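You operate a simulated robot arm through the tools that you are given. There is no shell and no other tool. Be economical: measure what you need, move in short steps, check, and stop when the job is done.

You run a simulated robot arm. Do the job below in one go: nothing can be reset, and whatever is moved stays where it is left.

## Task
Clamp the blue ball unit, brush it clean, seat it in the empty cup.
Fine: purple holder and lever; brush back; lever freed before the unit comes out; blue latch locked last; the other units stay. Set down upright: blue ball unit, brush. What is to be rubbed or washed off counts as gone when no trace of it is left.
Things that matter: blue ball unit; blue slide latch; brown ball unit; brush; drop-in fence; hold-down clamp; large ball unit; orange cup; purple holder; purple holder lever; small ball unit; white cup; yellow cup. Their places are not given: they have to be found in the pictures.

Only the result counts: the job must be done as asked and must still hold three seconds after the hand-in. Knocking over, shifting, dropping, spilling or breaking anything else fails it.

## Robot
A 7-joint arm with a two-finger parallel gripper, fixed in place. Base frame: the origin is at the foot of the arm, x ahead of it, y to its left, z up; the work surface is at about z = 0. Lengths are in mm, angles in rad, forces in N, time in s.
With the tool pointing down near the work surface it reaches from about 240 to 620 mm from the base axis. Its first joint turns from -1.152 to 1.152 rad. Payload 2.6 kg.
The TCP is the grasp point between the finger pads, 30 mm short of the fingertips. In the tool frame z runs along the fingers and y along their closing line. Largest opening 94 mm; finger width 28, thickness 10; the body of the gripper, 50 by 96 mm, starts 55 mm behind the TCP.
Orientation is that of the tool frame in the base frame, as [roll, pitch, yaw] about the fixed x, y, z axes, in that order (R = Rz(yaw) Ry(pitch) Rx(roll)). With the fingers straight down and closing along the base's y, the tool's x points along the base's -x, its y along +y and its z along -z.

## Interface
- The arm moves only by the tool drive_tool. Its argument "plan" is a list of rows, each a list of 2 entries, a list of its own where there are three numbers: the shift along the tool's x, y, z in mm, then the turn, a rotation vector about the tool's x, y, z in rad. In form: [[[tx, ty, tz], [rx, ry, rz]], ...]. A call has 1 to 10 rows; each row is the pose to reach, as a shift and turn from the pose commanded when the call began, along the tool's axes at that moment. "hand" is the closure, from 0 (fully open) to 1 (shut), set as the call begins (left out, the last holds). Rows are played at 5 a second. More than 50 mm and 0.15 rad between two rows, or a gripper value outside its range, and nothing of the call is played. Where a pose cannot be reached the arm comes as near as it can. A force on the tool above 90 N (or 10 N above the force at the start of the call, whichever is more), or a blocked arm, ends the call early, and 0.2 s more pass. The fingers move at their own pace (about 72 mm/s each) and stop on an object; they squeeze with about 42 N. The grip force told is the motor's: it shows also when the fingers shut on nothing. Time passes only in rows, and 0.2 s behind the last, so rows that repeat a pose let the fingers close. It gives the time, the measured TCP pose, the force on the tool (base axes), the opening and the grip force at its end, in the units of the frame above (readings bear some noise), with the torque about the TCP (base axes, N m) and any sound that the robot's microphone picked up.
- Cameras (640 x 400 px; columns grow to the right, rows downward): "scene" is fixed at [24.6, 421.9, 575.5]; the picture's right is [-0.85, -0.52, 0.00], its down [-0.24, 0.40, -0.89] and it looks along [0.46, -0.75, -0.47] (base axes); focal length 240 px, centre (320, 200). "wrist" rides on the gripper at [76, 14, -103] in the tool frame; the picture's right is [-0.18, 0.98, 0.00], its down [-0.75, -0.14, -0.64] and it looks along [-0.63, -0.12, 0.77] (tool axes); focal length 243 px, centre (320, 200).
- grab_frame(camera): a new picture of that camera. The clock stands still meanwhile.
- pixel_to_xyz(camera, pixels): for up to 12 pixels [column, row] of the newest picture of that camera ("zoom" is the newest enlarged one), the place [x, y, z] in the base frame of the surface seen there, good to about 3 mm. The clock stands still meanwhile.
- close_up(camera, box): a new picture of the part [left, top, right, bottom] of that camera's present view, enlarged. The clock stands still meanwhile.
- sign_off(): hands the job in; it is judged then, once.

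Work in short steps. Measure before you move; look again where a grasp or a placing could have gone wrong, and mend it. You have 80 turns and 54 pictures in all, those below and enlarged ones among them. Open the gripper and draw the arm clear of the work before you hand the job in, unless the task says otherwise; then end with one line.

The tools are called after "Call:" by a JSON object that holds its "method" and its "body". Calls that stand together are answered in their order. drive_tool: Moves the arm, as the interface text tells. Its arguments: {"type":"object","properties":{"plan":{"type":"array","items":{"type":"array"}},"hand":{"type":"number"}},"required":["plan"]} The other tools are called the same way: grab_frame (camera) takes a picture; pixel_to_xyz (camera, pixels) gives the place of the surface under pixels of a picture; close_up (camera, box) takes an enlarged picture of a part of a camera's view; sign_off () hands the job in.

At the start:

```text
time_s: 0.0
eef_pos: [261.6, -248.4, 381.8]
tool_rot: [-3.142, 0.0, -3.14]
contact_force: [-0.3, 0.1, -0.6]
wrist_torque: [-0.01, 0.01, -0.01]
width: 94.0
finger_force: 0.0
```

scene: 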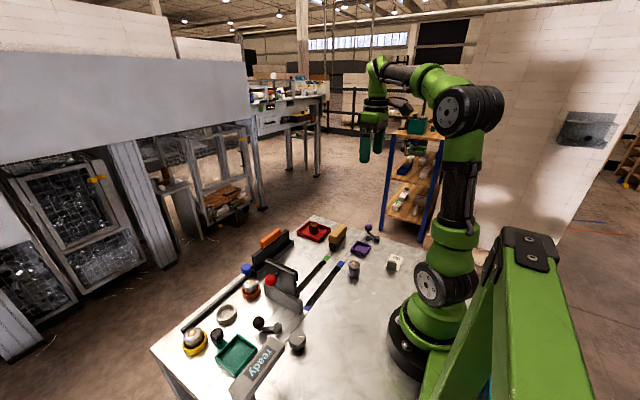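
wrist: 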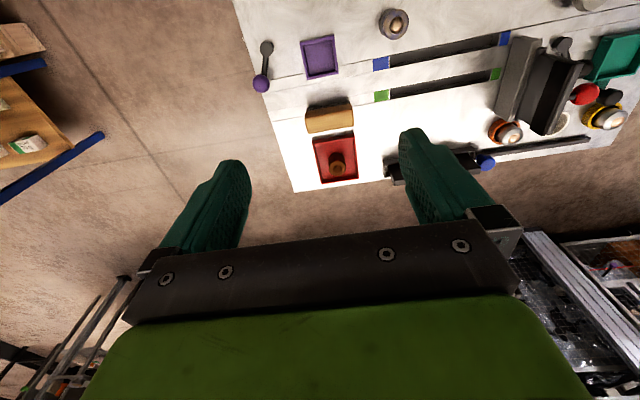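

The scene shows a board with holders, cups and units around pixels (180-400, 220-370). I enlarge it to identify parts.

Call:
{"method": "close_up", "body": {"camera": "scene", "box": [150, 230, 310, 390]}}

Call:
{"method": "close_up", "body": {"camera": "scene", "box": [240, 205, 420, 318]}}

Call:
{"method": "close_up", "body": {"camera": "wrist", "box": [230, 0, 640, 200]}}

```text
2.50 times, centred on (230, 310) of scene
```

zoom: 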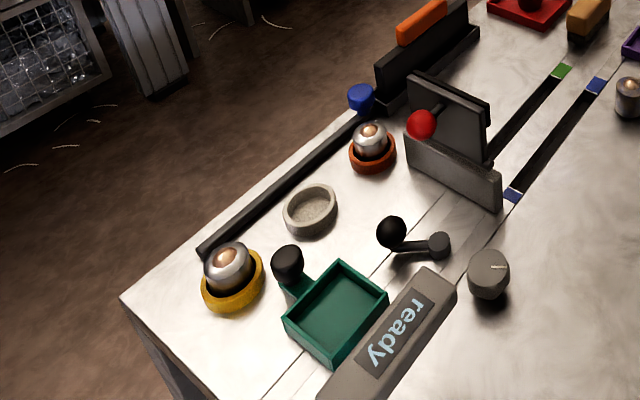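

```text
3.54 times, centred on (330, 262) of scene
```

zoom: 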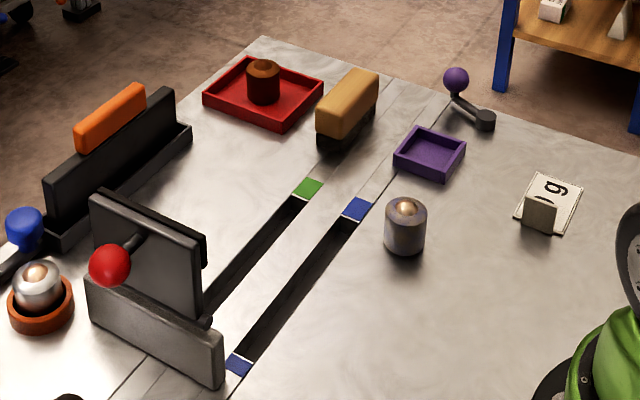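

```text
1.56 times, centred on (435, 100) of wrist
```

zoom: 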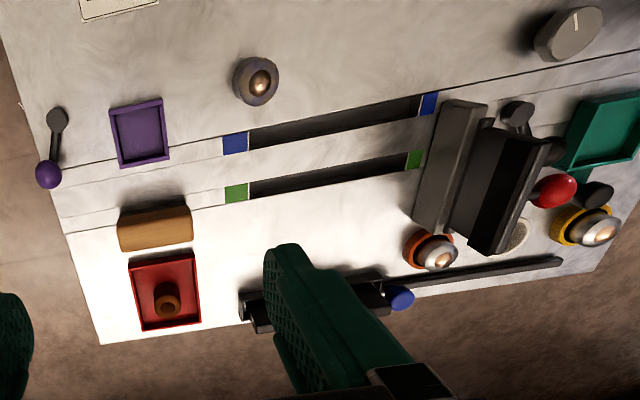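

I locate the main features using the wrist zoom and get closer pictures of the candidate blue unit at scene (354,270).

Call:
{"method": "pixel_to_xyz", "body": {"camera": "zoom", "pixels": [[57, 118], [48, 175], [138, 133], [258, 82], [155, 225], [167, 300], [436, 252], [518, 235], [598, 228], [400, 298], [555, 190], [570, 30]]}}

Call:
{"method": "close_up", "body": {"camera": "scene", "box": [325, 215, 405, 285]}}

Call:
{"method": "close_up", "body": {"camera": "wrist", "box": [240, 0, 440, 125]}}

```text
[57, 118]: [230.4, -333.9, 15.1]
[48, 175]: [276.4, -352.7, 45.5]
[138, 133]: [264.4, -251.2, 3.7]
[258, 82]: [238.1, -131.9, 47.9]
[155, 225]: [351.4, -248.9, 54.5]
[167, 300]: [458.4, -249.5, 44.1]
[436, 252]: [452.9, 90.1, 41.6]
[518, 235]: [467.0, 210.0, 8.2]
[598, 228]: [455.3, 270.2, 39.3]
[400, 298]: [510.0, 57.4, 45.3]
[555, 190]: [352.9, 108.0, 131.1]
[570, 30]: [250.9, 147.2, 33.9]
```

```text
5.71 times, centred on (365, 250) of scene
```

zoom: 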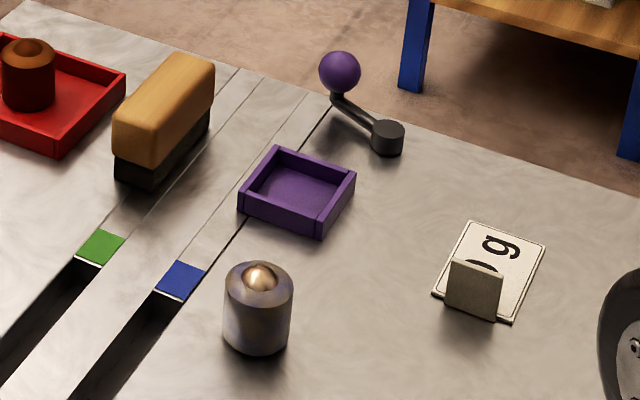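

```text
3.20 times, centred on (340, 62) of wrist
```

zoom: 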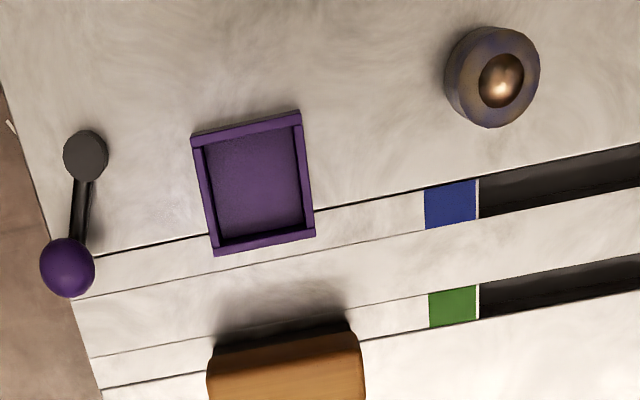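

The standing unit at (238,-132) with the stained bluish body is the blue ball unit; the cups sit around x≈455, y 90–270. I move the camera over the cups at the present height.

Call:
{"method": "drive_tool", "body": {"plan": [[[0, 45, 0], [0, 0, 0]], [[0, 90, 0], [0, 0, 0]], [[0, 135, 0], [0, 0, 0]], [[0, 180, 0], [0, 0, 0]], [[0, 225, 0], [0, 0, 0]], [[0, 270, 0], [0, 0, 0]], [[0, 315, 0], [0, 0, 0]], [[0, 360, 0], [0, 0, 0]], [[0, 400, 0], [0, 0, 0]]], "hand": 0}}

Call:
{"method": "grab_frame", "body": {"camera": "wrist"}}

```text
time_s: 2.0
eef_pos: [261.9, 150.7, 383.3]
tool_rot: [3.141, 0.0, 3.14]
contact_force: [1.0, 0.0, 0.5]
wrist_torque: [0.0, 0.01, -0.01]
width: 94.1
finger_force: 0.1
```

```text
46 pictures are left
```

wrist: 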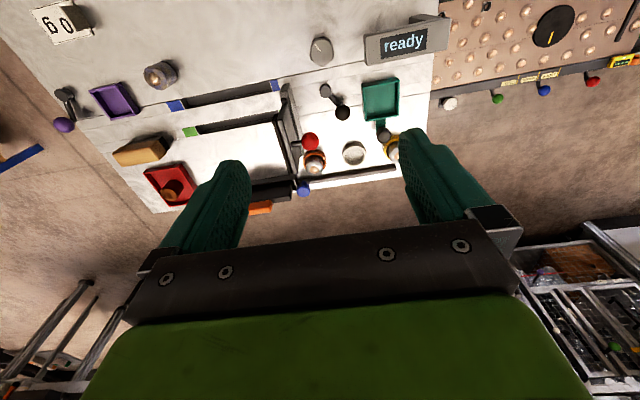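

Cups are at (315,160), (353,152), (395,148). I enlarge this part.

Call:
{"method": "close_up", "body": {"camera": "wrist", "box": [240, 70, 430, 218]}}

Call:
{"method": "close_up", "body": {"camera": "scene", "box": [225, 225, 325, 290]}}

```text
2.70 times, centred on (335, 144) of wrist
```

zoom: 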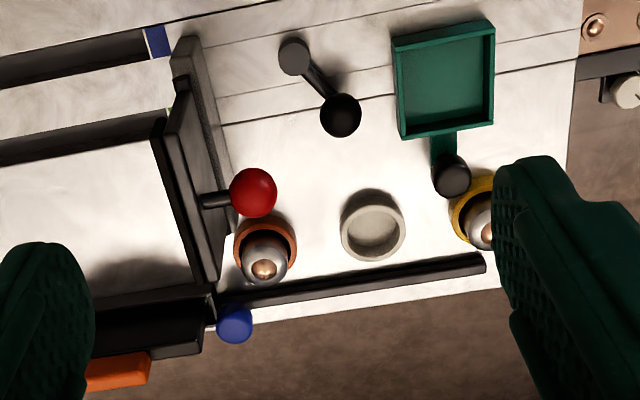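

```text
6.15 times, centred on (275, 258) of scene
```

zoom: 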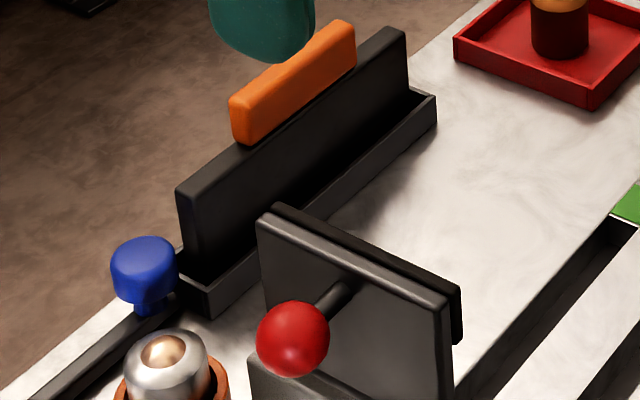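

The white cup (zoom (373,225)) is empty and the blue latch knob is at the near end of its rail. I measure the cup rim, the latch and neighbours.

Call:
{"method": "pixel_to_xyz", "body": {"camera": "wrist", "pixels": [[343.6, 155], [366, 155], [354.6, 142], [354.6, 166.3], [355.4, 158], [303.5, 189.6], [394.5, 167], [313.5, 169.3], [394.3, 157], [342.4, 112.6], [309.8, 141], [292.4, 171.9]]}}

Call:
{"method": "pixel_to_xyz", "body": {"camera": "zoom", "pixels": [[145, 262], [148, 310], [100, 340], [260, 225], [360, 220], [455, 290], [210, 310], [430, 100], [290, 80], [345, 290], [165, 355], [190, 250]]}}

```text
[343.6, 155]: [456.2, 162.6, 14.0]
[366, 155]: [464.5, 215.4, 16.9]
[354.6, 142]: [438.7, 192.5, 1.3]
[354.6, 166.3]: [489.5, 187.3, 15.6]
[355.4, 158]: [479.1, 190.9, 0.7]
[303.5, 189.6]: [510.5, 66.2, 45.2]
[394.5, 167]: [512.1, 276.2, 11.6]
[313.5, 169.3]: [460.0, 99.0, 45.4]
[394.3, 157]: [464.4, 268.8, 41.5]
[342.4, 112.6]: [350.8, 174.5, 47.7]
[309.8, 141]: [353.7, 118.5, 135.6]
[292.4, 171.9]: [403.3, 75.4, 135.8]
```

```text
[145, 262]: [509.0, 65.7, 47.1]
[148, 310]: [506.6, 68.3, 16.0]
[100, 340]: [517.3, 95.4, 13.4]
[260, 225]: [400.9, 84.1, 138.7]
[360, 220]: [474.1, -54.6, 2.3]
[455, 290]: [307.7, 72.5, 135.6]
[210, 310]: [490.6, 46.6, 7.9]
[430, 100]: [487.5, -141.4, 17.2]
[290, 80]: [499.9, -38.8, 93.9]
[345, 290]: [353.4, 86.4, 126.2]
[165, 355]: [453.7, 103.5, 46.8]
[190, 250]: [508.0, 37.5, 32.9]
```

Cup centre ≈ (461,189), rim z≈15; latch knob ≈ (510,66,45). I move back above the blue unit at (238,-132) and lower to z≈190 for a closer look.

Call:
{"method": "drive_tool", "body": {"plan": [[[3, -48, 0], [0, 0, 0]], [[6, -95, 0], [0, 0, 0]], [[10, -142, 0], [0, 0, 0]], [[14, -189, 0], [0, 0, 0]], [[18, -236, 10], [0, 0, 0]], [[24, -270, 45], [0, 0, 0]], [[24, -283, 90], [0, 0, 0]], [[24, -283, 135], [0, 0, 0]], [[24, -283, 180], [0, 0, 0]], [[24, -283, 190], [0, 0, 0]]]}}

Call:
{"method": "grab_frame", "body": {"camera": "wrist"}}

```text
time_s: 4.2
eef_pos: [237.3, -132.3, 191.3]
tool_rot: [-3.141, 0.0, -3.141]
contact_force: [-0.3, 1.2, -0.7]
wrist_torque: [-0.01, -0.04, 0.02]
width: 94.2
finger_force: 0.1
```

```text
43 pictures are left
```

wrist: 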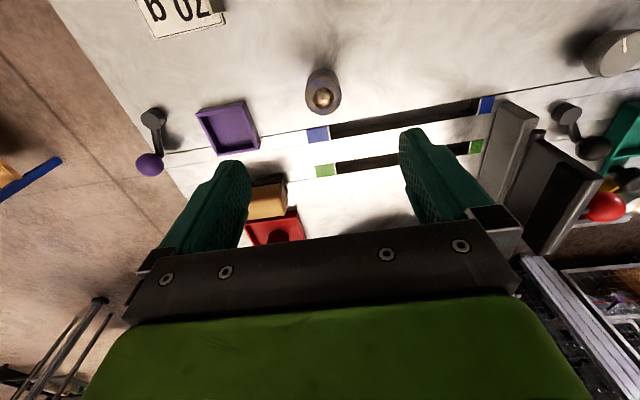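

Call:
{"method": "close_up", "body": {"camera": "wrist", "box": [120, 50, 360, 200]}}

```text
2.67 times, centred on (240, 125) of wrist
```

zoom: 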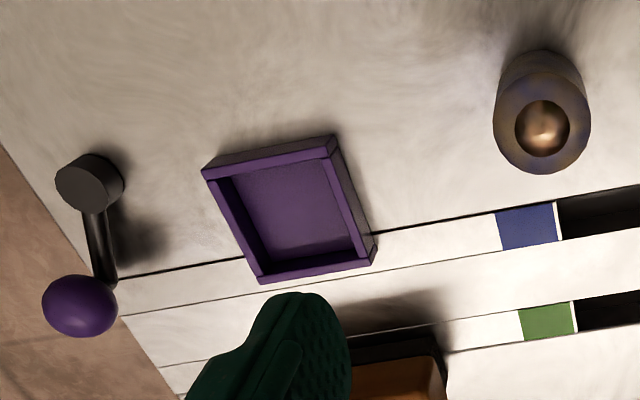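

The unit top ring is at zoom (543,125), the holder at (290,210), the lever pivot at (90,180) and knob at (80,305). I measure these.

Call:
{"method": "pixel_to_xyz", "body": {"camera": "zoom", "pixels": [[500, 120], [584, 120], [543, 82], [543, 166], [543, 125], [205, 170], [333, 140], [372, 260], [262, 280], [290, 205], [88, 172], [80, 300]]}}

Call:
{"method": "pixel_to_xyz", "body": {"camera": "wrist", "pixels": [[323, 74], [268, 205], [285, 190], [252, 192], [157, 140]]}}

```text
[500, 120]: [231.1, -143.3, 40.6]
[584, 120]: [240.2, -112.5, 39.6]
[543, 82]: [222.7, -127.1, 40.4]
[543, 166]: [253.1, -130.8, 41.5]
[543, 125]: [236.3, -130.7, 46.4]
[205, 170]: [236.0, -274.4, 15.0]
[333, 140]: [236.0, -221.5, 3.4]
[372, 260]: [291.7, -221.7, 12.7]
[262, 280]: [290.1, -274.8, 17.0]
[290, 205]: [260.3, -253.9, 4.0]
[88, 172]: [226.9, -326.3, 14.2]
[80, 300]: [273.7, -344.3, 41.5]
```

```text
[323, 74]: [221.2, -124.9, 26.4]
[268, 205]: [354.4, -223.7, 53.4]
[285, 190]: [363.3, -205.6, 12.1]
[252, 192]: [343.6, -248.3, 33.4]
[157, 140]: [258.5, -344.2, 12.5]
```

Unit: centre ≈ (236.5,-128.5), Ø≈35, height 41 (ball 47). Holder: centre ≈ (263.5,-248), wall top 15, floor 4. I lower with fingertips at z≈14 (TCP 45), then close.

Call:
{"method": "drive_tool", "body": {"plan": [[[1, 3.5, 45], [0, 0, 0]], [[1, 3.5, 90], [0, 0, 0]], [[1, 3.5, 125], [0, 0, 0]], [[1, 3.5, 146], [0, 0, 0]]]}}

Call:
{"method": "drive_tool", "body": {"plan": [[[0, 0, 0], [0, 0, 0]], [[0, 0, 0], [0, 0, 0]], [[0, 0, 0], [0, 0, 0]]], "hand": 1}}

```text
time_s: 5.2
eef_pos: [236.7, -127.9, 46.2]
tool_rot: [-3.141, 0.001, -3.141]
contact_force: [0.0, 0.1, 0.0]
wrist_torque: [-0.02, 0.02, 0.01]
width: 93.9
finger_force: 0.0
```

```text
time_s: 6.0
eef_pos: [234.8, -129.4, 48.2]
tool_rot: [-3.141, 0.0, -3.141]
contact_force: [0.6, -0.7, -0.1]
wrist_torque: [-0.05, 0.02, -0.01]
width: 36.8
finger_force: 42.4
```

Held at width 36.8. I lift 50, carry over the holder and lower to 6 mm above its seated height.

Call:
{"method": "drive_tool", "body": {"plan": [[[0, 0, -25], [0, 0, 0]], [[0, 0, -50], [0, 0, 0]], [[-9, -40, -50], [0, 0, 0]], [[-18, -80, -50], [0, 0, 0]], [[-27, -119.5, -50], [0, 0, 0]], [[-27, -119.5, -50], [0, 0, 0]], [[-27, -119.5, -30], [0, 0, 0]]]}}

Call:
{"method": "close_up", "body": {"camera": "wrist", "box": [200, 80, 440, 230]}}

Call:
{"method": "close_up", "body": {"camera": "scene", "box": [325, 205, 405, 275]}}

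```text
time_s: 7.6
eef_pos: [265.7, -248.3, 76.3]
tool_rot: [3.141, 0.0, 3.14]
contact_force: [-0.5, 0.8, -1.6]
wrist_torque: [0.01, 0.03, -0.02]
width: 36.7
finger_force: 41.9
```

```text
2.67 times, centred on (320, 155) of wrist
```

zoom: 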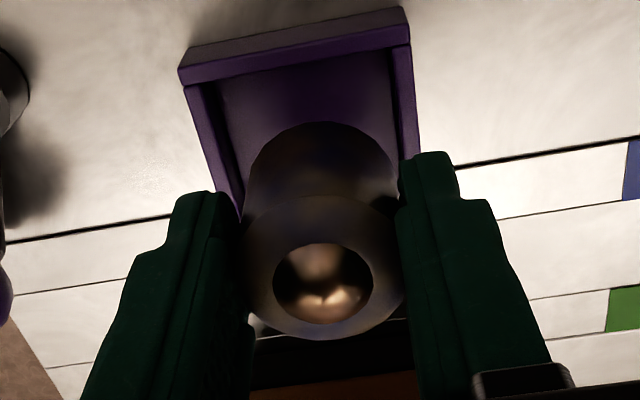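

```text
5.71 times, centred on (365, 240) of scene
```

zoom: 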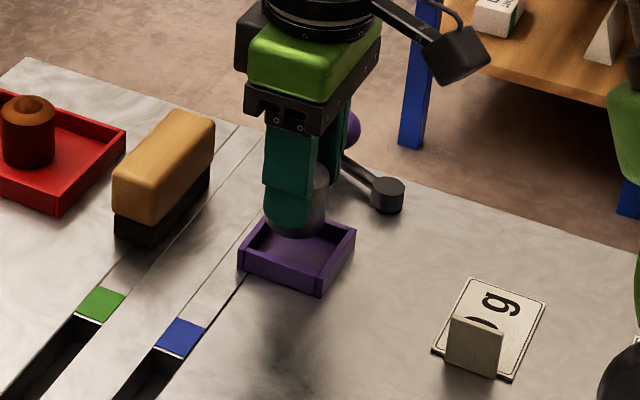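

The unit hangs centred over the holder. I lower to seat it, ending just at the expected floor contact.

Call:
{"method": "drive_tool", "body": {"plan": [[[0, 0, 12], [0, 0, 0]], [[0, 0, 20], [0, 0, 0]], [[0, 0, 25], [0, 0, 0]], [[0, 0, 25], [0, 0, 0]]]}}

```text
time_s: 8.6
eef_pos: [264.3, -248.5, 51.4]
tool_rot: [3.141, 0.0, 3.141]
contact_force: [-0.3, -0.5, -0.6]
wrist_torque: [-0.06, 0.01, 0.02]
width: 36.6
finger_force: 41.7
```

No contact yet; I lower by single millimetres to feel the floor.

Call:
{"method": "drive_tool", "body": {"plan": [[[0, 0, 1], [0, 0, 0]], [[0, 0, 2], [0, 0, 0]], [[0, 0, 2.5], [0, 0, 0]]]}}

```text
time_s: 9.4
eef_pos: [265.3, -247.5, 48.6]
tool_rot: [-3.141, 0.004, -3.141]
contact_force: [-2.6, 7.5, 28.5]
wrist_torque: [0.31, 0.17, -0.1]
width: 37.0
finger_force: 41.8
```

Contact at about 4 mm above table height, the holder floor. I open and retreat upward, then look.

Call:
{"method": "drive_tool", "body": {"plan": [[[0, 0, -1], [0, 0, 0]], [[0, 0, -1], [0, 0, 0]], [[0, 0, -1], [0, 0, 0]], [[0, 0, -40], [0, 0, 0]], [[0, 0, -80], [0, 0, 0]], [[0, 0, -120], [0, 0, 0]], [[0, 0, -150], [0, 0, 0]]], "hand": 0}}

Call:
{"method": "grab_frame", "body": {"camera": "wrist"}}

Call:
{"method": "close_up", "body": {"camera": "scene", "box": [325, 205, 405, 275]}}

```text
time_s: 11.0
eef_pos: [264.5, -249.1, 201.3]
tool_rot: [-3.141, 0.0, 3.139]
contact_force: [1.2, -0.1, 0.2]
wrist_torque: [0.0, 0.0, -0.06]
width: 94.0
finger_force: 0.1
```

```text
39 pictures are left
```

wrist: 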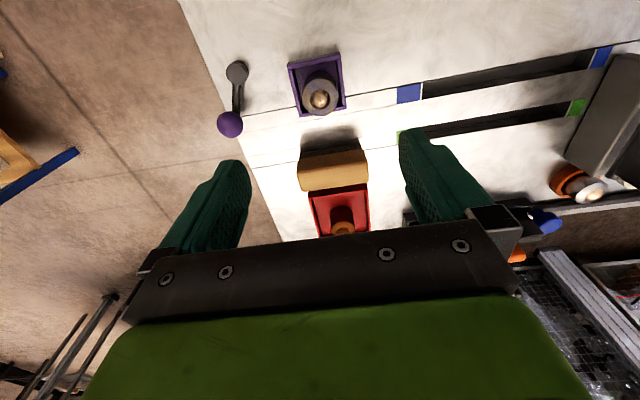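

```text
5.71 times, centred on (365, 240) of scene
```

zoom: 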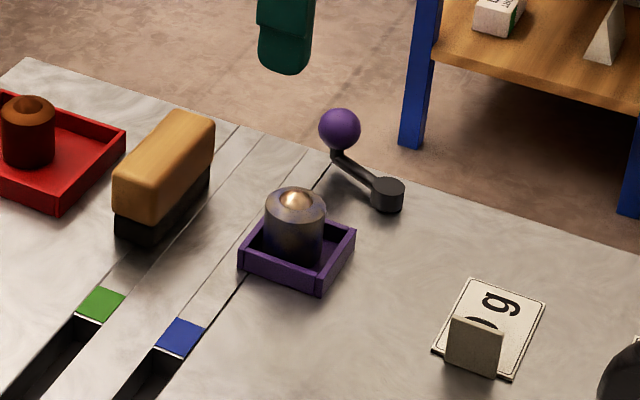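

The unit stands upright in the holder. Next the lever: I zoom on it to measure pivot and knob precisely.

Call:
{"method": "close_up", "body": {"camera": "wrist", "box": [190, 40, 350, 140]}}

```text
4.00 times, centred on (270, 90) of wrist
```

zoom: 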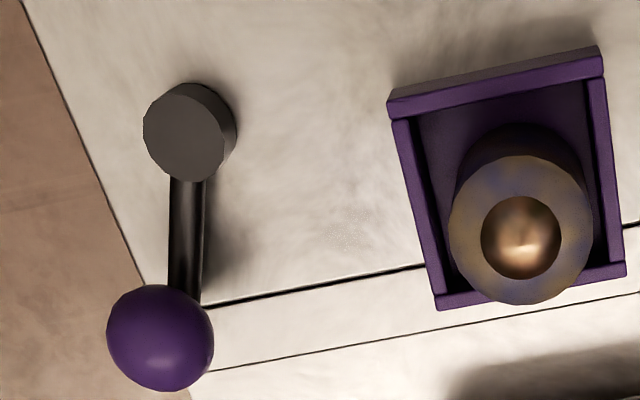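

Call:
{"method": "pixel_to_xyz", "body": {"camera": "zoom", "pixels": [[183, 132], [150, 132], [217, 132], [160, 335], [112, 335], [208, 335], [160, 292], [160, 385], [188, 230], [520, 235], [455, 230], [584, 230]]}}

```text
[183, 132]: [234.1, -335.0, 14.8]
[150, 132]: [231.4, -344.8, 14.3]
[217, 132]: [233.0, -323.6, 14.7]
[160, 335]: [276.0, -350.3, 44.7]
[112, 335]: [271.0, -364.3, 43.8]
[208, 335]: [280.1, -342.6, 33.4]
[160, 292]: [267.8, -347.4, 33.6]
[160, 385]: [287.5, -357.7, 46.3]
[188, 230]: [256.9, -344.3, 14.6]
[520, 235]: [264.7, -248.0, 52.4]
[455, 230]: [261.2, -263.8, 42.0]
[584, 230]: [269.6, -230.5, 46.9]
```

Lever pivot ≈ (231,-334), ball ≈ (277,-352,36), Ø≈26. I go over the ball and lower to TCP z 52.

Call:
{"method": "drive_tool", "body": {"plan": [[[-4, -35, 0], [0, 0, 0]], [[-8, -70, 0], [0, 0, 0]], [[-12.5, -103, 10], [0, 0, 0]], [[-12.5, -103, 55], [0, 0, 0]], [[-12.5, -103, 100], [0, 0, 0]], [[-12.5, -103, 130], [0, 0, 0]], [[-12.5, -103, 149], [0, 0, 0]]]}}

Call:
{"method": "grab_frame", "body": {"camera": "wrist"}}

```text
time_s: 12.6
eef_pos: [277.0, -351.6, 47.4]
tool_rot: [3.141, 0.0, -3.141]
contact_force: [-0.7, -0.2, -0.2]
wrist_torque: [0.03, 0.0, -0.02]
width: 93.7
finger_force: 0.0
```

```text
36 pictures are left
```

wrist: 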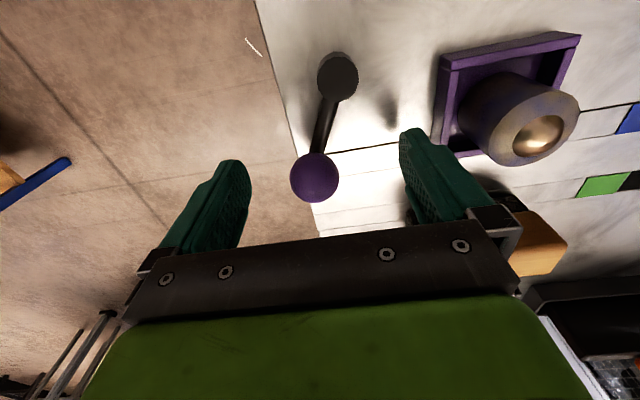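

The ball at (315,177) lies between the fingers. I close on it.

Call:
{"method": "drive_tool", "body": {"plan": [[[0, 0, 0], [0, 0, 0]], [[0, 0, 0], [0, 0, 0]], [[0, 0, 0], [0, 0, 0]], [[0, 0, 0], [0, 0, 0]]], "hand": 1}}

```text
time_s: 13.6
eef_pos: [276.8, -352.6, 49.4]
tool_rot: [-3.14, 0.002, 3.141]
contact_force: [5.2, -5.2, -1.5]
wrist_torque: [-0.08, -0.14, 0.13]
width: 29.1
finger_force: 45.0
```

Gripped (29 mm). I turn the lever toward the holder (+y) along its arc with a small test.

Call:
{"method": "drive_tool", "body": {"plan": [[[-2.07, 6.6, 0], [0, 0, -0.14]], [[-3.19, 13.4, 0], [0, 0, -0.28]]]}}

```text
time_s: 14.2
eef_pos: [281.0, -339.0, 48.0]
tool_rot: [-3.14, -0.002, -2.856]
contact_force: [12.8, -13.7, -14.0]
wrist_torque: [-0.27, -0.02, 0.46]
width: 29.4
finger_force: 45.3
```

It turns smoothly with light resistance; I carry on in the same arc.

Call:
{"method": "drive_tool", "body": {"plan": [[[-2.07, 6.6, 0], [0, 0, -0.14]], [[-3.19, 13.4, 0], [0, 0, -0.28]], [[-3.35, 20.3, 0], [0, 0, -0.42]], [[-2.54, 27.2, 0], [0, 0, -0.56]]]}}

```text
time_s: 15.2
eef_pos: [277.3, -316.9, 50.9]
tool_rot: [-3.124, -0.009, -2.295]
contact_force: [30.1, -38.3, -35.3]
wrist_torque: [-0.53, -0.26, -0.48]
width: 29.8
finger_force: 44.8
```

Resistance has grown to about 60 N and the arm lags by ~5 mm; I look at the lever.

Call:
{"method": "grab_frame", "body": {"camera": "wrist"}}

Call:
{"method": "close_up", "body": {"camera": "scene", "box": [325, 205, 405, 275]}}

```text
35 pictures are left
```

wrist: 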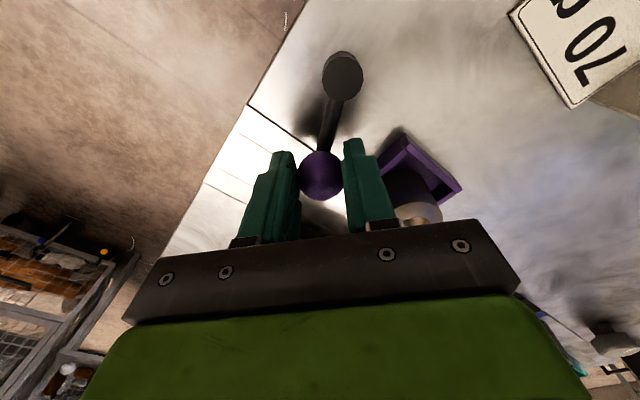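

```text
5.71 times, centred on (365, 240) of scene
```

zoom: 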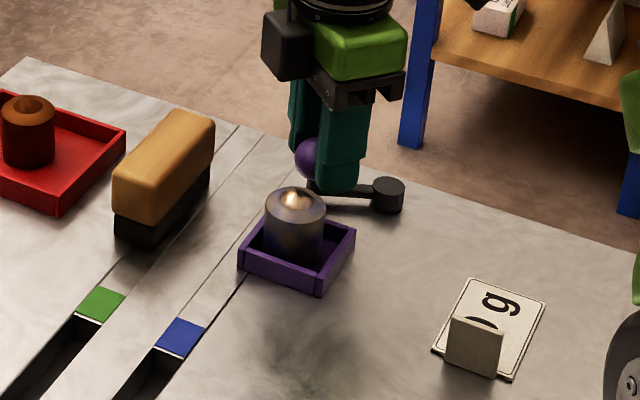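

The lever has swung ~42° with the ball held well. I push on slightly further in small steps, watching force and sound.

Call:
{"method": "drive_tool", "body": {"plan": [[[-1.5, 3.3, 0], [0, 0, -0.07]], [[-2.07, 6.6, 0], [0, 0, -0.14]], [[-2.07, 6.6, 0], [0, 0, -0.14]]]}}

```text
time_s: 16.0
eef_pos: [277.3, -316.6, 55.9]
tool_rot: [-3.101, -0.017, -2.151]
contact_force: [33.7, -55.3, -14.7]
wrist_torque: [-1.28, -0.65, -0.53]
width: 29.4
finger_force: 45.1
```

It no longer moves: a stop at about +20° (from −22°), symmetric, so the lever is at its other end. I relax the push, open and rise.

Call:
{"method": "drive_tool", "body": {"plan": [[[2.5, -6, 0], [0, 0, 0]], [[2.5, -6, 0], [0, 0, 0]]]}}

Call:
{"method": "drive_tool", "body": {"plan": [[[0, 0, 0], [0, 0, 0]], [[0, 0, 0], [0, 0, 0]], [[0, 0, -40], [0, 0, 0.1]], [[0, 0, -80], [0, 0, 0.25]], [[0, 0, -120], [0, 0, 0.4]], [[0, 0, -150], [0, 0, 0.55]], [[0, 0, -150], [0, 0, 0.7]], [[0, 0, -150], [0, 0, 0.84]], [[0, 0, -150], [0, 0, 0.98]]], "hand": 0.55}}

Call:
{"method": "grab_frame", "body": {"camera": "wrist"}}

```text
time_s: 16.6
eef_pos: [278.1, -316.0, 55.0]
tool_rot: [-3.12, -0.007, -2.158]
contact_force: [3.9, -24.6, 32.9]
wrist_torque: [-0.79, -0.2, 0.04]
width: 29.2
finger_force: 44.7
```

```text
time_s: 18.6
eef_pos: [275.3, -310.7, 199.1]
tool_rot: [3.14, -0.001, 3.139]
contact_force: [0.4, -0.2, -0.1]
wrist_torque: [0.0, 0.0, -0.02]
width: 42.6
finger_force: 0.1
```

```text
33 pictures are left
```

wrist: 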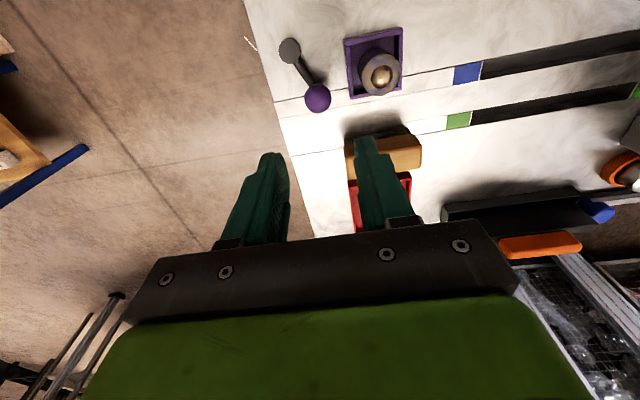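

The lever has moved and stays. I check its angle and the unit and measure the brush.

Call:
{"method": "close_up", "body": {"camera": "wrist", "box": [270, 20, 430, 120]}}

Call:
{"method": "pixel_to_xyz", "body": {"camera": "wrist", "pixels": [[289, 51], [318, 98], [381, 75], [401, 152], [420, 139], [420, 165], [348, 145], [348, 172]]}}

```text
4.00 times, centred on (350, 70) of wrist
```

zoom: 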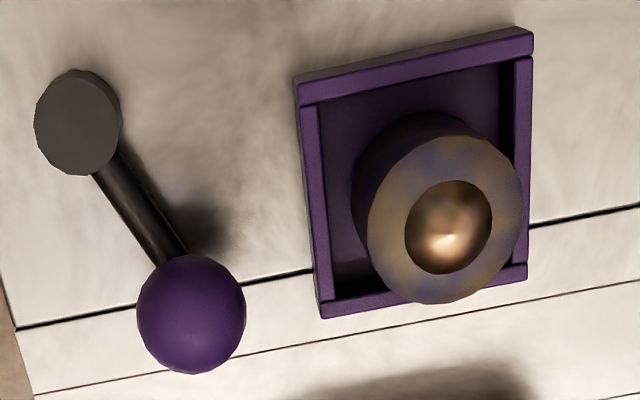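

```text
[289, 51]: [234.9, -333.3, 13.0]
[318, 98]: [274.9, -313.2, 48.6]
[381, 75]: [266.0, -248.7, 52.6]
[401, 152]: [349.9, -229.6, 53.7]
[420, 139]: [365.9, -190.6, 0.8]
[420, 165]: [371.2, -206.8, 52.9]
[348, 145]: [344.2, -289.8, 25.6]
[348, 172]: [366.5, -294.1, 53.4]
```

Lever locked at about +25°. Now the brush, lying around (357,-249), long along y; I go above it and turn the tool 90° so the fingers close along x.

Call:
{"method": "drive_tool", "body": {"plan": [[[-8, 6, 0], [0, 0, -0.145]], [[-16, 12, 0], [0, 0, -0.29]], [[-24, 18, 0], [0, 0, -0.435]], [[-32, 24, 0], [0, 0, -0.58]], [[-40, 30, 0], [0, 0, -0.725]], [[-48, 36, 0], [0, 0, -0.87]], [[-56, 42, 0], [0, 0, -1.015]], [[-64, 48, 0], [0, 0, -1.16]], [[-72, 54, 0], [0, 0, -1.305]], [[-81, 62, 0], [0, 0, -1.45]]], "hand": 0}}

Call:
{"method": "drive_tool", "body": {"plan": [[[0, 0, 0], [0, 0, -0.121]], [[0, 0, 0], [0, 0, -0.121]]]}}

Call:
{"method": "grab_frame", "body": {"camera": "wrist"}}

```text
time_s: 20.8
eef_pos: [355.7, -248.4, 199.9]
tool_rot: [-3.141, -0.001, -1.691]
contact_force: [0.5, -1.3, -0.5]
wrist_torque: [-0.04, 0.05, 0.0]
width: 94.2
finger_force: 0.0
```

```text
time_s: 21.4
eef_pos: [355.0, -248.7, 199.8]
tool_rot: [-3.141, 0.0, -1.569]
contact_force: [-0.7, -0.2, 0.6]
wrist_torque: [0.01, 0.01, 0.0]
width: 94.2
finger_force: 0.1
```

```text
31 pictures are left
```

wrist: 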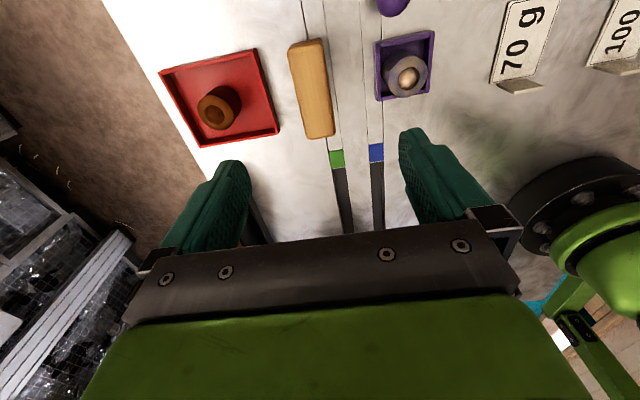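

The brush is at (313,90). I measure its outline and the red holder's edge.

Call:
{"method": "pixel_to_xyz", "body": {"camera": "wrist", "pixels": [[292, 90], [330, 90], [309, 46], [318, 132], [313, 90], [272, 110], [275, 131], [318, 138], [304, 130], [406, 77], [387, 7], [220, 100]]}}

Call:
{"method": "close_up", "body": {"camera": "wrist", "box": [250, 20, 450, 145]}}

```text
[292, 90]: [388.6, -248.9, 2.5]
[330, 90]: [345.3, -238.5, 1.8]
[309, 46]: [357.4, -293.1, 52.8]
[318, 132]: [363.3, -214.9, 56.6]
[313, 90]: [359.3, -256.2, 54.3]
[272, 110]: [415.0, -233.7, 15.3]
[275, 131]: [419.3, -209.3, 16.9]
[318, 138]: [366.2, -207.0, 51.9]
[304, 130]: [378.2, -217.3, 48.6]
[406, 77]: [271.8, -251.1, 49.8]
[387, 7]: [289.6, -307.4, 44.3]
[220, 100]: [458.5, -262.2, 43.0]
```

```text
3.20 times, centred on (350, 82) of wrist
```

zoom: 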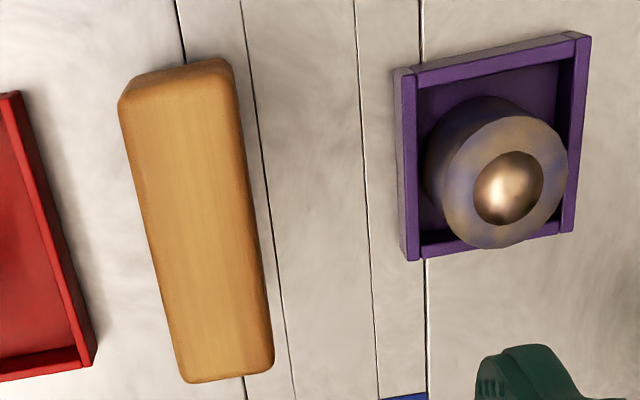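

Brush ≈ (361,-250), 34 wide, top z 55, its wooden part above z≈25. I descend to TCP z 57 and close.

Call:
{"method": "drive_tool", "body": {"plan": [[[1, -5, 40], [0, 0, 0]], [[1, -5, 80], [0, 0, 0]], [[1, -5, 120], [0, 0, 0]], [[1, -5, 143], [0, 0, 0]]]}}

Call:
{"method": "drive_tool", "body": {"plan": [[[0, 0, 0], [0, 0, 0]], [[0, 0, 0], [0, 0, 0]], [[0, 0, 0], [0, 0, 0]]], "hand": 1}}

```text
time_s: 22.4
eef_pos: [361.9, -249.9, 55.4]
tool_rot: [3.141, -0.001, -1.572]
contact_force: [-0.2, 0.4, -0.5]
wrist_torque: [-0.01, 0.02, 0.02]
width: 94.4
finger_force: 0.0
```

```text
time_s: 23.2
eef_pos: [362.1, -249.4, 56.3]
tool_rot: [3.141, 0.0, -1.569]
contact_force: [0.6, 0.3, 0.0]
wrist_torque: [-0.01, -0.01, 0.0]
width: 37.6
finger_force: 42.3
```

Brush gripped (37.6). I lift 65 mm and check it.

Call:
{"method": "drive_tool", "body": {"plan": [[[0, 0, -30], [0, 0, 0]], [[0, 0, -65], [0, 0, 0]], [[0, 40, -65], [0, 0, 0]], [[0, 70, -65], [0, 0, 0]]]}}

Call:
{"method": "close_up", "body": {"camera": "scene", "box": [305, 195, 405, 275]}}

Call:
{"method": "grab_frame", "body": {"camera": "wrist"}}

```text
time_s: 24.2
eef_pos: [290.6, -249.8, 122.3]
tool_rot: [-3.141, -0.001, -1.571]
contact_force: [-0.5, 0.9, -0.1]
wrist_torque: [-0.02, -0.01, -0.01]
width: 37.7
finger_force: 41.8
```

```text
5.00 times, centred on (355, 235) of scene
```

zoom: 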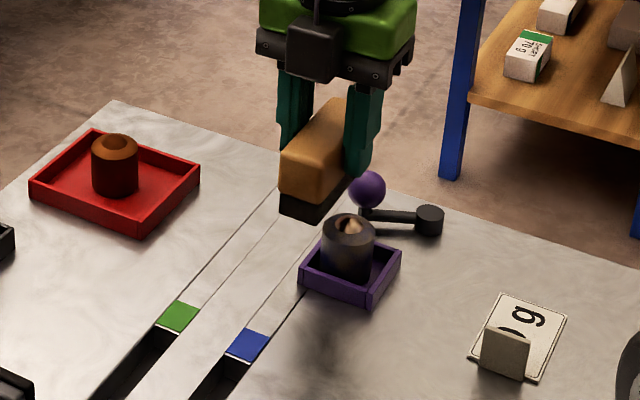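

```text
28 pictures are left
```

wrist: 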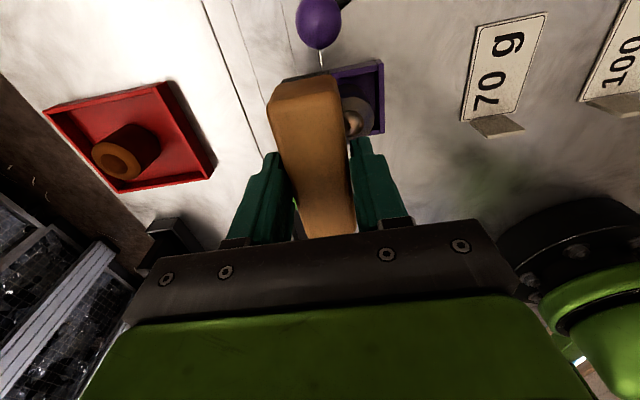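

The brush is held level, bristle bottom ≈ z 65. I go over the unit at x 265 and lower to feel contact on the ball.

Call:
{"method": "drive_tool", "body": {"plan": [[[0, 26, 0], [0, 0, 0]], [[0, 26, 8], [0, 0, 0]], [[0, 26, 12], [0, 0, 0]], [[0, 26, 14], [0, 0, 0]], [[0, 26, 16], [0, 0, 0]]]}}

```text
time_s: 25.4
eef_pos: [264.7, -249.5, 107.9]
tool_rot: [-3.14, -0.001, -1.573]
contact_force: [-4.7, 3.4, 22.5]
wrist_torque: [0.22, 0.19, 0.03]
width: 37.6
finger_force: 42.2
```

Contact at 22 N on the ball. I make strokes across the unit in x and y at this height.

Call:
{"method": "drive_tool", "body": {"plan": [[[0, 15, 0], [0, 0, 0]], [[0, -15, 0], [0, 0, 0]], [[0, 15, 0], [0, 0, 0]], [[0, -15, 0], [0, 0, 0]], [[-15, 0, 0], [0, 0, 0]], [[-30, 0, 0], [0, 0, 0]], [[0, 0, 0], [0, 0, 0]], [[-20, 10, 0], [0, 0, 0]], [[0, -10, 0], [0, 0, 0]], [[0, 0, 0], [0, 0, 0]]]}}

Call:
{"method": "drive_tool", "body": {"plan": [[[0, 0, -30], [0, 0, 0]], [[0, -40, -30], [0, 0, 0]], [[0, -70, -30], [0, 0, 0]]]}}

Call:
{"method": "close_up", "body": {"camera": "scene", "box": [330, 220, 390, 265]}}

Call:
{"method": "close_up", "body": {"camera": "wrist", "box": [360, 50, 480, 125]}}

```text
time_s: 27.6
eef_pos: [263.4, -248.4, 103.5]
tool_rot: [3.14, 0.002, -1.571]
contact_force: [0.2, -0.2, 1.1]
wrist_torque: [-0.01, -0.03, 0.02]
width: 37.3
finger_force: 41.6
```

```text
time_s: 28.4
eef_pos: [333.8, -250.4, 135.0]
tool_rot: [-3.141, 0.001, -1.572]
contact_force: [-0.7, 0.0, -0.1]
wrist_torque: [-0.01, 0.03, -0.01]
width: 37.6
finger_force: 41.8
```

```text
8.89 times, centred on (360, 242) of scene
```

zoom: 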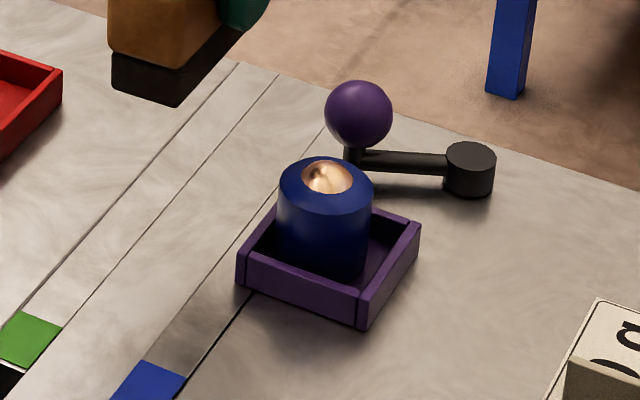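

```text
5.33 times, centred on (420, 88) of wrist
```

zoom: 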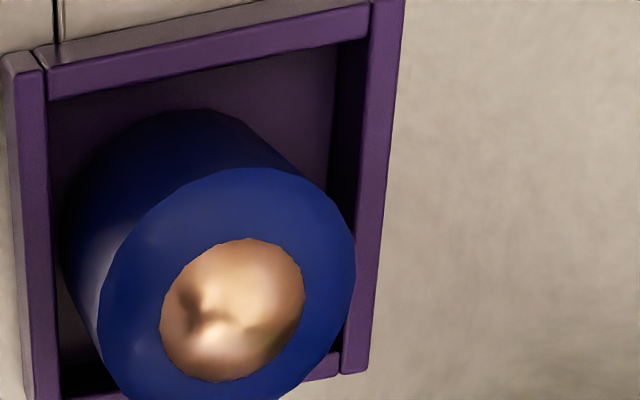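

The body is now clean blue. For safety I do a second pass, first checking the brush and the ball up close.

Call:
{"method": "drive_tool", "body": {"plan": [[[0, 40, 0], [0, 0, 0]], [[0, 70, 0], [0, 0, 0]], [[0, 70, 20], [0, 0, 0]], [[0, 70, 30], [0, 0, 0]], [[0, 70, 32], [0, 0, 0]]]}}

```text
time_s: 29.6
eef_pos: [264.4, -249.5, 104.4]
tool_rot: [-3.14, 0.0, -1.573]
contact_force: [-4.1, 2.0, 10.5]
wrist_torque: [0.11, 0.07, 0.0]
width: 37.7
finger_force: 42.1
```

Light contact (10 N) again; strokes over the whole top once more, then away and look.

Call:
{"method": "drive_tool", "body": {"plan": [[[0, 18, 0], [0, 0, 0]], [[0, -18, 0], [0, 0, 0]], [[0, 18, 0], [0, 0, 0]], [[-15, -18, 0], [0, 0, 0]], [[-30, 10, 0], [0, 0, 0]], [[-30, -10, 0], [0, 0, 0]], [[0, 0, 0], [0, 0, 0]], [[-20, 10, 0], [0, 0, 0]], [[0, -10, 0], [0, 0, 0]], [[0, 0, 0], [0, 0, 0]]]}}

Call:
{"method": "drive_tool", "body": {"plan": [[[0, 0, -32], [0, 0, 0]], [[0, -40, -32], [0, 0, 0]], [[0, -80, -32], [0, 0, 0]], [[0, -97, -32], [0, 0, 0]]]}}

Call:
{"method": "close_up", "body": {"camera": "scene", "box": [310, 210, 390, 265]}}

Call:
{"method": "close_up", "body": {"camera": "wrist", "box": [320, 30, 480, 130]}}

```text
time_s: 31.8
eef_pos: [263.4, -247.5, 103.6]
tool_rot: [3.14, 0.001, -1.569]
contact_force: [2.1, -0.3, 2.1]
wrist_torque: [0.0, -0.06, 0.0]
width: 37.6
finger_force: 42.0
```

```text
time_s: 32.8
eef_pos: [361.6, -249.1, 135.9]
tool_rot: [3.14, 0.002, -1.572]
contact_force: [-0.7, -0.6, 0.6]
wrist_torque: [-0.02, -0.03, -0.01]
width: 37.6
finger_force: 42.0
```

```text
7.27 times, centred on (350, 238) of scene
```

zoom: 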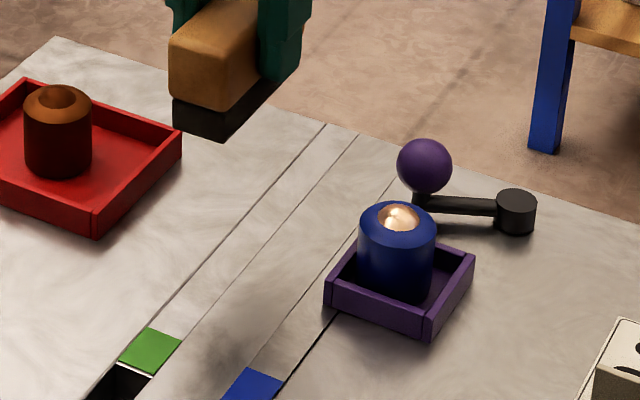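

```text
4.00 times, centred on (400, 80) of wrist
```

zoom: 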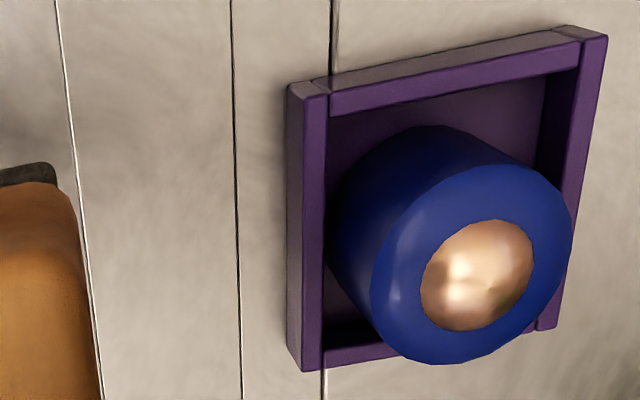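

The unit is clean on all sides. I return the brush over its spot and lower it.

Call:
{"method": "drive_tool", "body": {"plan": [[[0, 1, 40], [0, 0, 0]], [[0, 1, 65], [0, 0, 0]], [[0, 1, 74], [0, 0, 0]], [[0, 1, 77], [0, 0, 0]]]}}

Call:
{"method": "drive_tool", "body": {"plan": [[[0, 0, 1], [0, 0, 0]], [[0, 0, 2], [0, 0, 0]]]}}

```text
time_s: 33.8
eef_pos: [360.8, -249.7, 59.3]
tool_rot: [3.141, 0.0, -1.571]
contact_force: [0.1, 0.5, -1.4]
wrist_torque: [0.0, 0.01, 0.0]
width: 37.4
finger_force: 42.6
```

```text
time_s: 34.4
eef_pos: [361.0, -250.1, 57.5]
tool_rot: [3.14, 0.001, -1.573]
contact_force: [0.1, -0.2, -1.2]
wrist_torque: [0.04, -0.02, 0.0]
width: 37.4
finger_force: 42.1
```

Call:
{"method": "drive_tool", "body": {"plan": [[[0, 0, 1], [0, 0, 0]], [[0, 0, 2], [0, 0, 0]]]}}

```text
time_s: 35.0
eef_pos: [361.1, -249.7, 54.2]
tool_rot: [3.141, -0.001, -1.571]
contact_force: [0.7, 0.3, -1.0]
wrist_torque: [-0.01, -0.01, 0.01]
width: 37.6
finger_force: 42.0
```

No contact yet; I go on by millimetres.

Call:
{"method": "drive_tool", "body": {"plan": [[[0, 0, 1], [0, 0, 0]], [[0, 0, 2], [0, 0, 0]]]}}

```text
time_s: 35.6
eef_pos: [360.7, -249.9, 51.6]
tool_rot: [3.141, -0.001, -1.571]
contact_force: [-0.4, 0.3, -0.6]
wrist_torque: [0.03, 0.01, -0.01]
width: 37.8
finger_force: 42.3
```

Call:
{"method": "drive_tool", "body": {"plan": [[[0, 0, 0.7], [0, 0, 0]], [[0, 0, 1.4], [0, 0, 0]]]}}

Call:
{"method": "close_up", "body": {"camera": "scene", "box": [310, 210, 360, 250]}}

```text
time_s: 36.2
eef_pos: [360.2, -248.7, 52.4]
tool_rot: [-3.139, 0.0, -1.572]
contact_force: [-3.3, 3.3, 10.7]
wrist_torque: [0.22, -0.04, 0.03]
width: 37.6
finger_force: 42.1
```

```text
10.00 times, centred on (335, 230) of scene
```

zoom: 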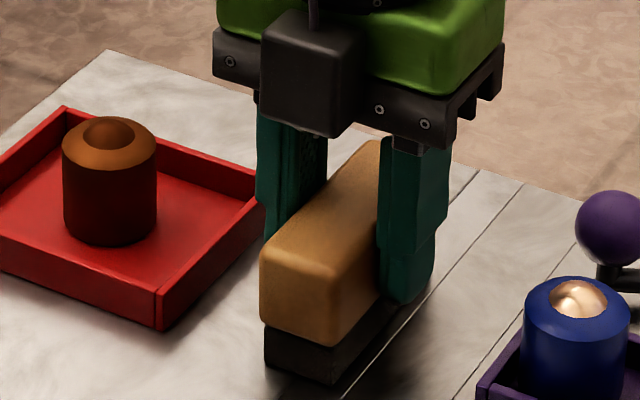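

The bristles rest on the table (10 N). I open partly (clear of the red holder) and rise, then view.

Call:
{"method": "drive_tool", "body": {"plan": [[[0, 0, 0], [0, 0, 0]], [[0, 0, 0], [0, 0, 0]], [[0, 0, -40], [0, 0, 0]], [[0, 0, -85], [0, 0, 0]], [[0, 0, -130], [0, 0, 0]], [[0, 0, -150], [0, 0, 0]]], "hand": 0.3}}

Call:
{"method": "grab_frame", "body": {"camera": "wrist"}}

```text
time_s: 37.6
eef_pos: [359.6, -250.3, 201.1]
tool_rot: [-3.14, -0.001, -1.57]
contact_force: [-0.3, 0.3, 0.4]
wrist_torque: [-0.02, -0.01, -0.03]
width: 66.1
finger_force: 0.1
```

```text
22 pictures are left
```

wrist: 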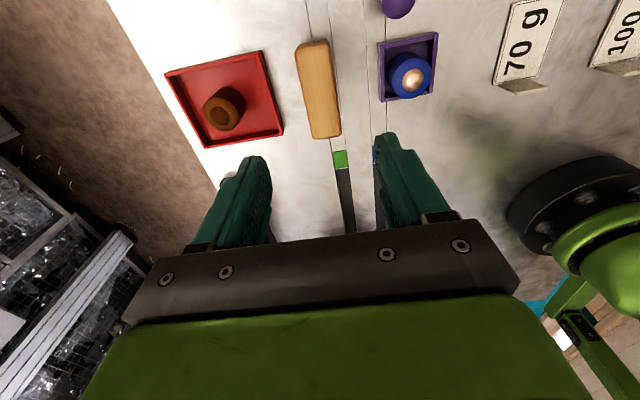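

The brush stands in its place. Now I go above the lever ball at ≈(276,-314), turning the tool to match the lever.

Call:
{"method": "drive_tool", "body": {"plan": [[[11, 14, 0], [0, 0, 0.137]], [[22, 28, 0], [0, 0, 0.274]], [[33, 42, 0], [0, 0, 0.41]], [[44, 56, 0], [0, 0, 0.547]], [[55, 70, 0], [0, 0, 0.684]], [[64.7, 84.5, 0], [0, 0, 0.82]], [[64.7, 84.5, 45], [0, 0, 0.82]], [[64.7, 84.5, 90], [0, 0, 0.82]], [[64.7, 84.5, 90], [0, 0, 0.82]]], "hand": 0.5}}

Call:
{"method": "grab_frame", "body": {"camera": "wrist"}}

```text
time_s: 39.6
eef_pos: [274.3, -314.9, 110.9]
tool_rot: [-3.141, 0.0, -2.391]
contact_force: [-0.6, 0.0, 0.0]
wrist_torque: [-0.04, 0.0, -0.04]
width: 47.1
finger_force: 0.0
```

```text
21 pictures are left
```

wrist: 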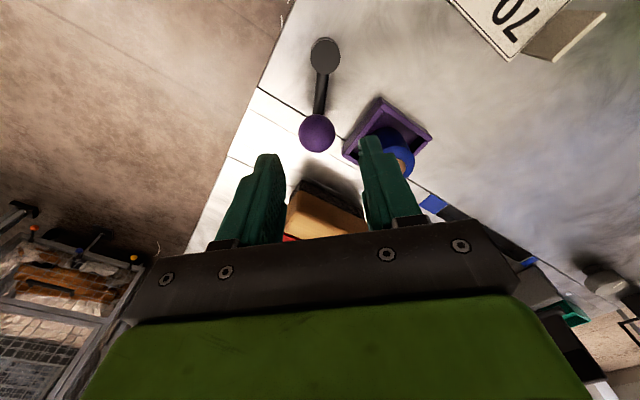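

The ball at (317,133) is where the grasp point will come. I lower 61 mm and close.

Call:
{"method": "drive_tool", "body": {"plan": [[[0, 0, 35], [0, 0, 0]], [[0, 0, 61], [0, 0, 0]]]}}

Call:
{"method": "drive_tool", "body": {"plan": [[[0, 0, 0], [0, 0, 0]], [[0, 0, 0], [0, 0, 0]], [[0, 0, 0], [0, 0, 0]]], "hand": 1}}

```text
time_s: 40.2
eef_pos: [274.3, -313.2, 52.0]
tool_rot: [3.141, 0.001, -2.39]
contact_force: [0.1, -0.6, -0.1]
wrist_torque: [-0.02, 0.01, 0.01]
width: 47.2
finger_force: 0.1
```

```text
time_s: 41.0
eef_pos: [276.8, -317.1, 52.5]
tool_rot: [-3.125, -0.002, -2.385]
contact_force: [28.9, -27.2, -22.3]
wrist_torque: [-0.39, -0.62, -0.23]
width: 29.3
finger_force: 44.7
```

Gripped (29.3). I swing the lever back along its arc.

Call:
{"method": "drive_tool", "body": {"plan": [[[3.85, -9.1, 0], [0, 0, 0.14]], [[7.8, -14.8, 0], [0, 0, 0.28]], [[12.4, -19.8, 0], [0, 0, 0.42]], [[17.8, -24.1, 0], [0, 0, 0.56]], [[23.7, -27.6, 0], [0, 0, 0.7]], [[25.9, -28.7, 0], [0, 0, 0.75]]]}}

```text
time_s: 42.4
eef_pos: [275.6, -353.2, 52.1]
tool_rot: [-3.14, -0.001, 3.139]
contact_force: [3.3, 8.0, 27.7]
wrist_torque: [0.22, -0.35, -0.37]
width: 28.9
finger_force: 45.7
```

Back at the original place (y −353). I nudge 4 mm further to make sure it is at the stop, relax, open and rise.

Call:
{"method": "drive_tool", "body": {"plan": [[[1.5, -4, 0], [0, 0, 0.05]], [[1.5, -4, 0], [0, 0, 0.05]]]}}

Call:
{"method": "drive_tool", "body": {"plan": [[[-1, 3, 0], [0, 0, -0.05]], [[-1, 3, 0], [0, 0, -0.05]]]}}

Call:
{"method": "drive_tool", "body": {"plan": [[[0, 0, 0], [0, 0, 0]], [[0, 0, 0], [0, 0, 0]], [[0, 0, -45], [0, 0, 0]], [[0, 0, -90], [0, 0, 0]], [[-2, 35, -130], [0, 0, 0]], [[-5, 70, -150], [0, 0, 0]], [[-10, 104, -150], [0, 0, 0]]], "hand": 0.4}}

Call:
{"method": "grab_frame", "body": {"camera": "wrist"}}

```text
time_s: 43.0
eef_pos: [274.3, -357.5, 52.0]
tool_rot: [3.139, 0.0, 3.09]
contact_force: [-3.4, 23.1, 35.3]
wrist_torque: [0.52, 0.09, 0.42]
width: 29.2
finger_force: 44.9
```

```text
time_s: 43.6
eef_pos: [275.7, -355.2, 51.3]
tool_rot: [-3.138, 0.0, 3.141]
contact_force: [-4.3, 4.2, 21.9]
wrist_torque: [0.2, -0.33, -0.12]
width: 29.4
finger_force: 45.2
```

```text
refused: row 5 steps farther than a row can; nothing moved
```

```text
20 pictures are left
```

wrist: 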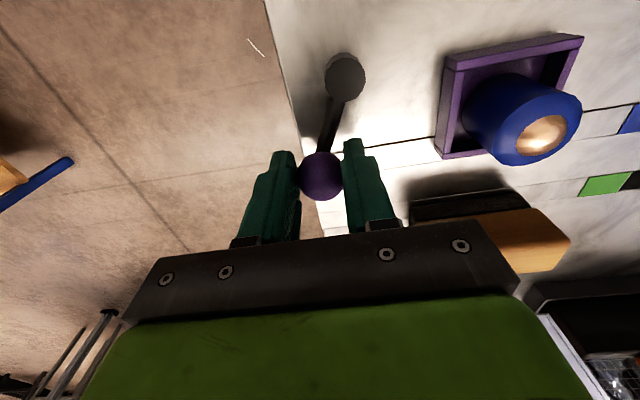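

The lever is back at its original angle. One row was too long, so nothing moved; I open and rise in shorter rows, moving above the unit.

Call:
{"method": "drive_tool", "body": {"plan": [[[0, 0, 0], [0, 0, 0]], [[0, 0, 0], [0, 0, 0]], [[0, 0, -45], [0, 0, 0]], [[0, 0, -90], [0, 0, 0]], [[0, 0, -130], [0, 0, 0]], [[3, 35, -150], [0, 0, 0]], [[7, 70, -150], [0, 0, 0]], [[11, 105, -150], [0, 0, 0]]], "hand": 0.4}}

Call:
{"method": "close_up", "body": {"camera": "wrist", "box": [200, 40, 360, 140]}}

```text
time_s: 45.4
eef_pos: [263.8, -249.3, 203.3]
tool_rot: [3.141, 0.0, 3.141]
contact_force: [0.3, 0.3, -0.2]
wrist_torque: [0.05, 0.03, -0.01]
width: 56.3
finger_force: 0.1
```

```text
4.00 times, centred on (280, 90) of wrist
```

zoom: 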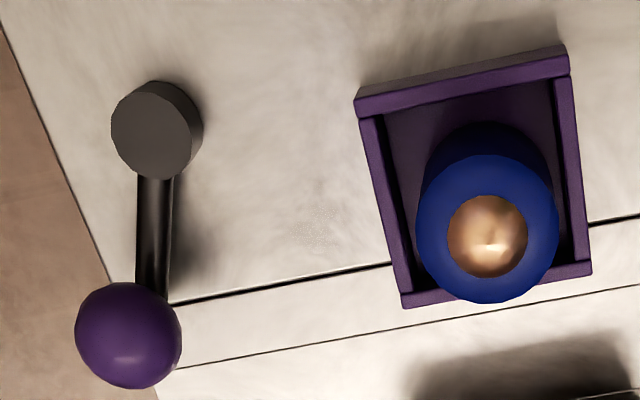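

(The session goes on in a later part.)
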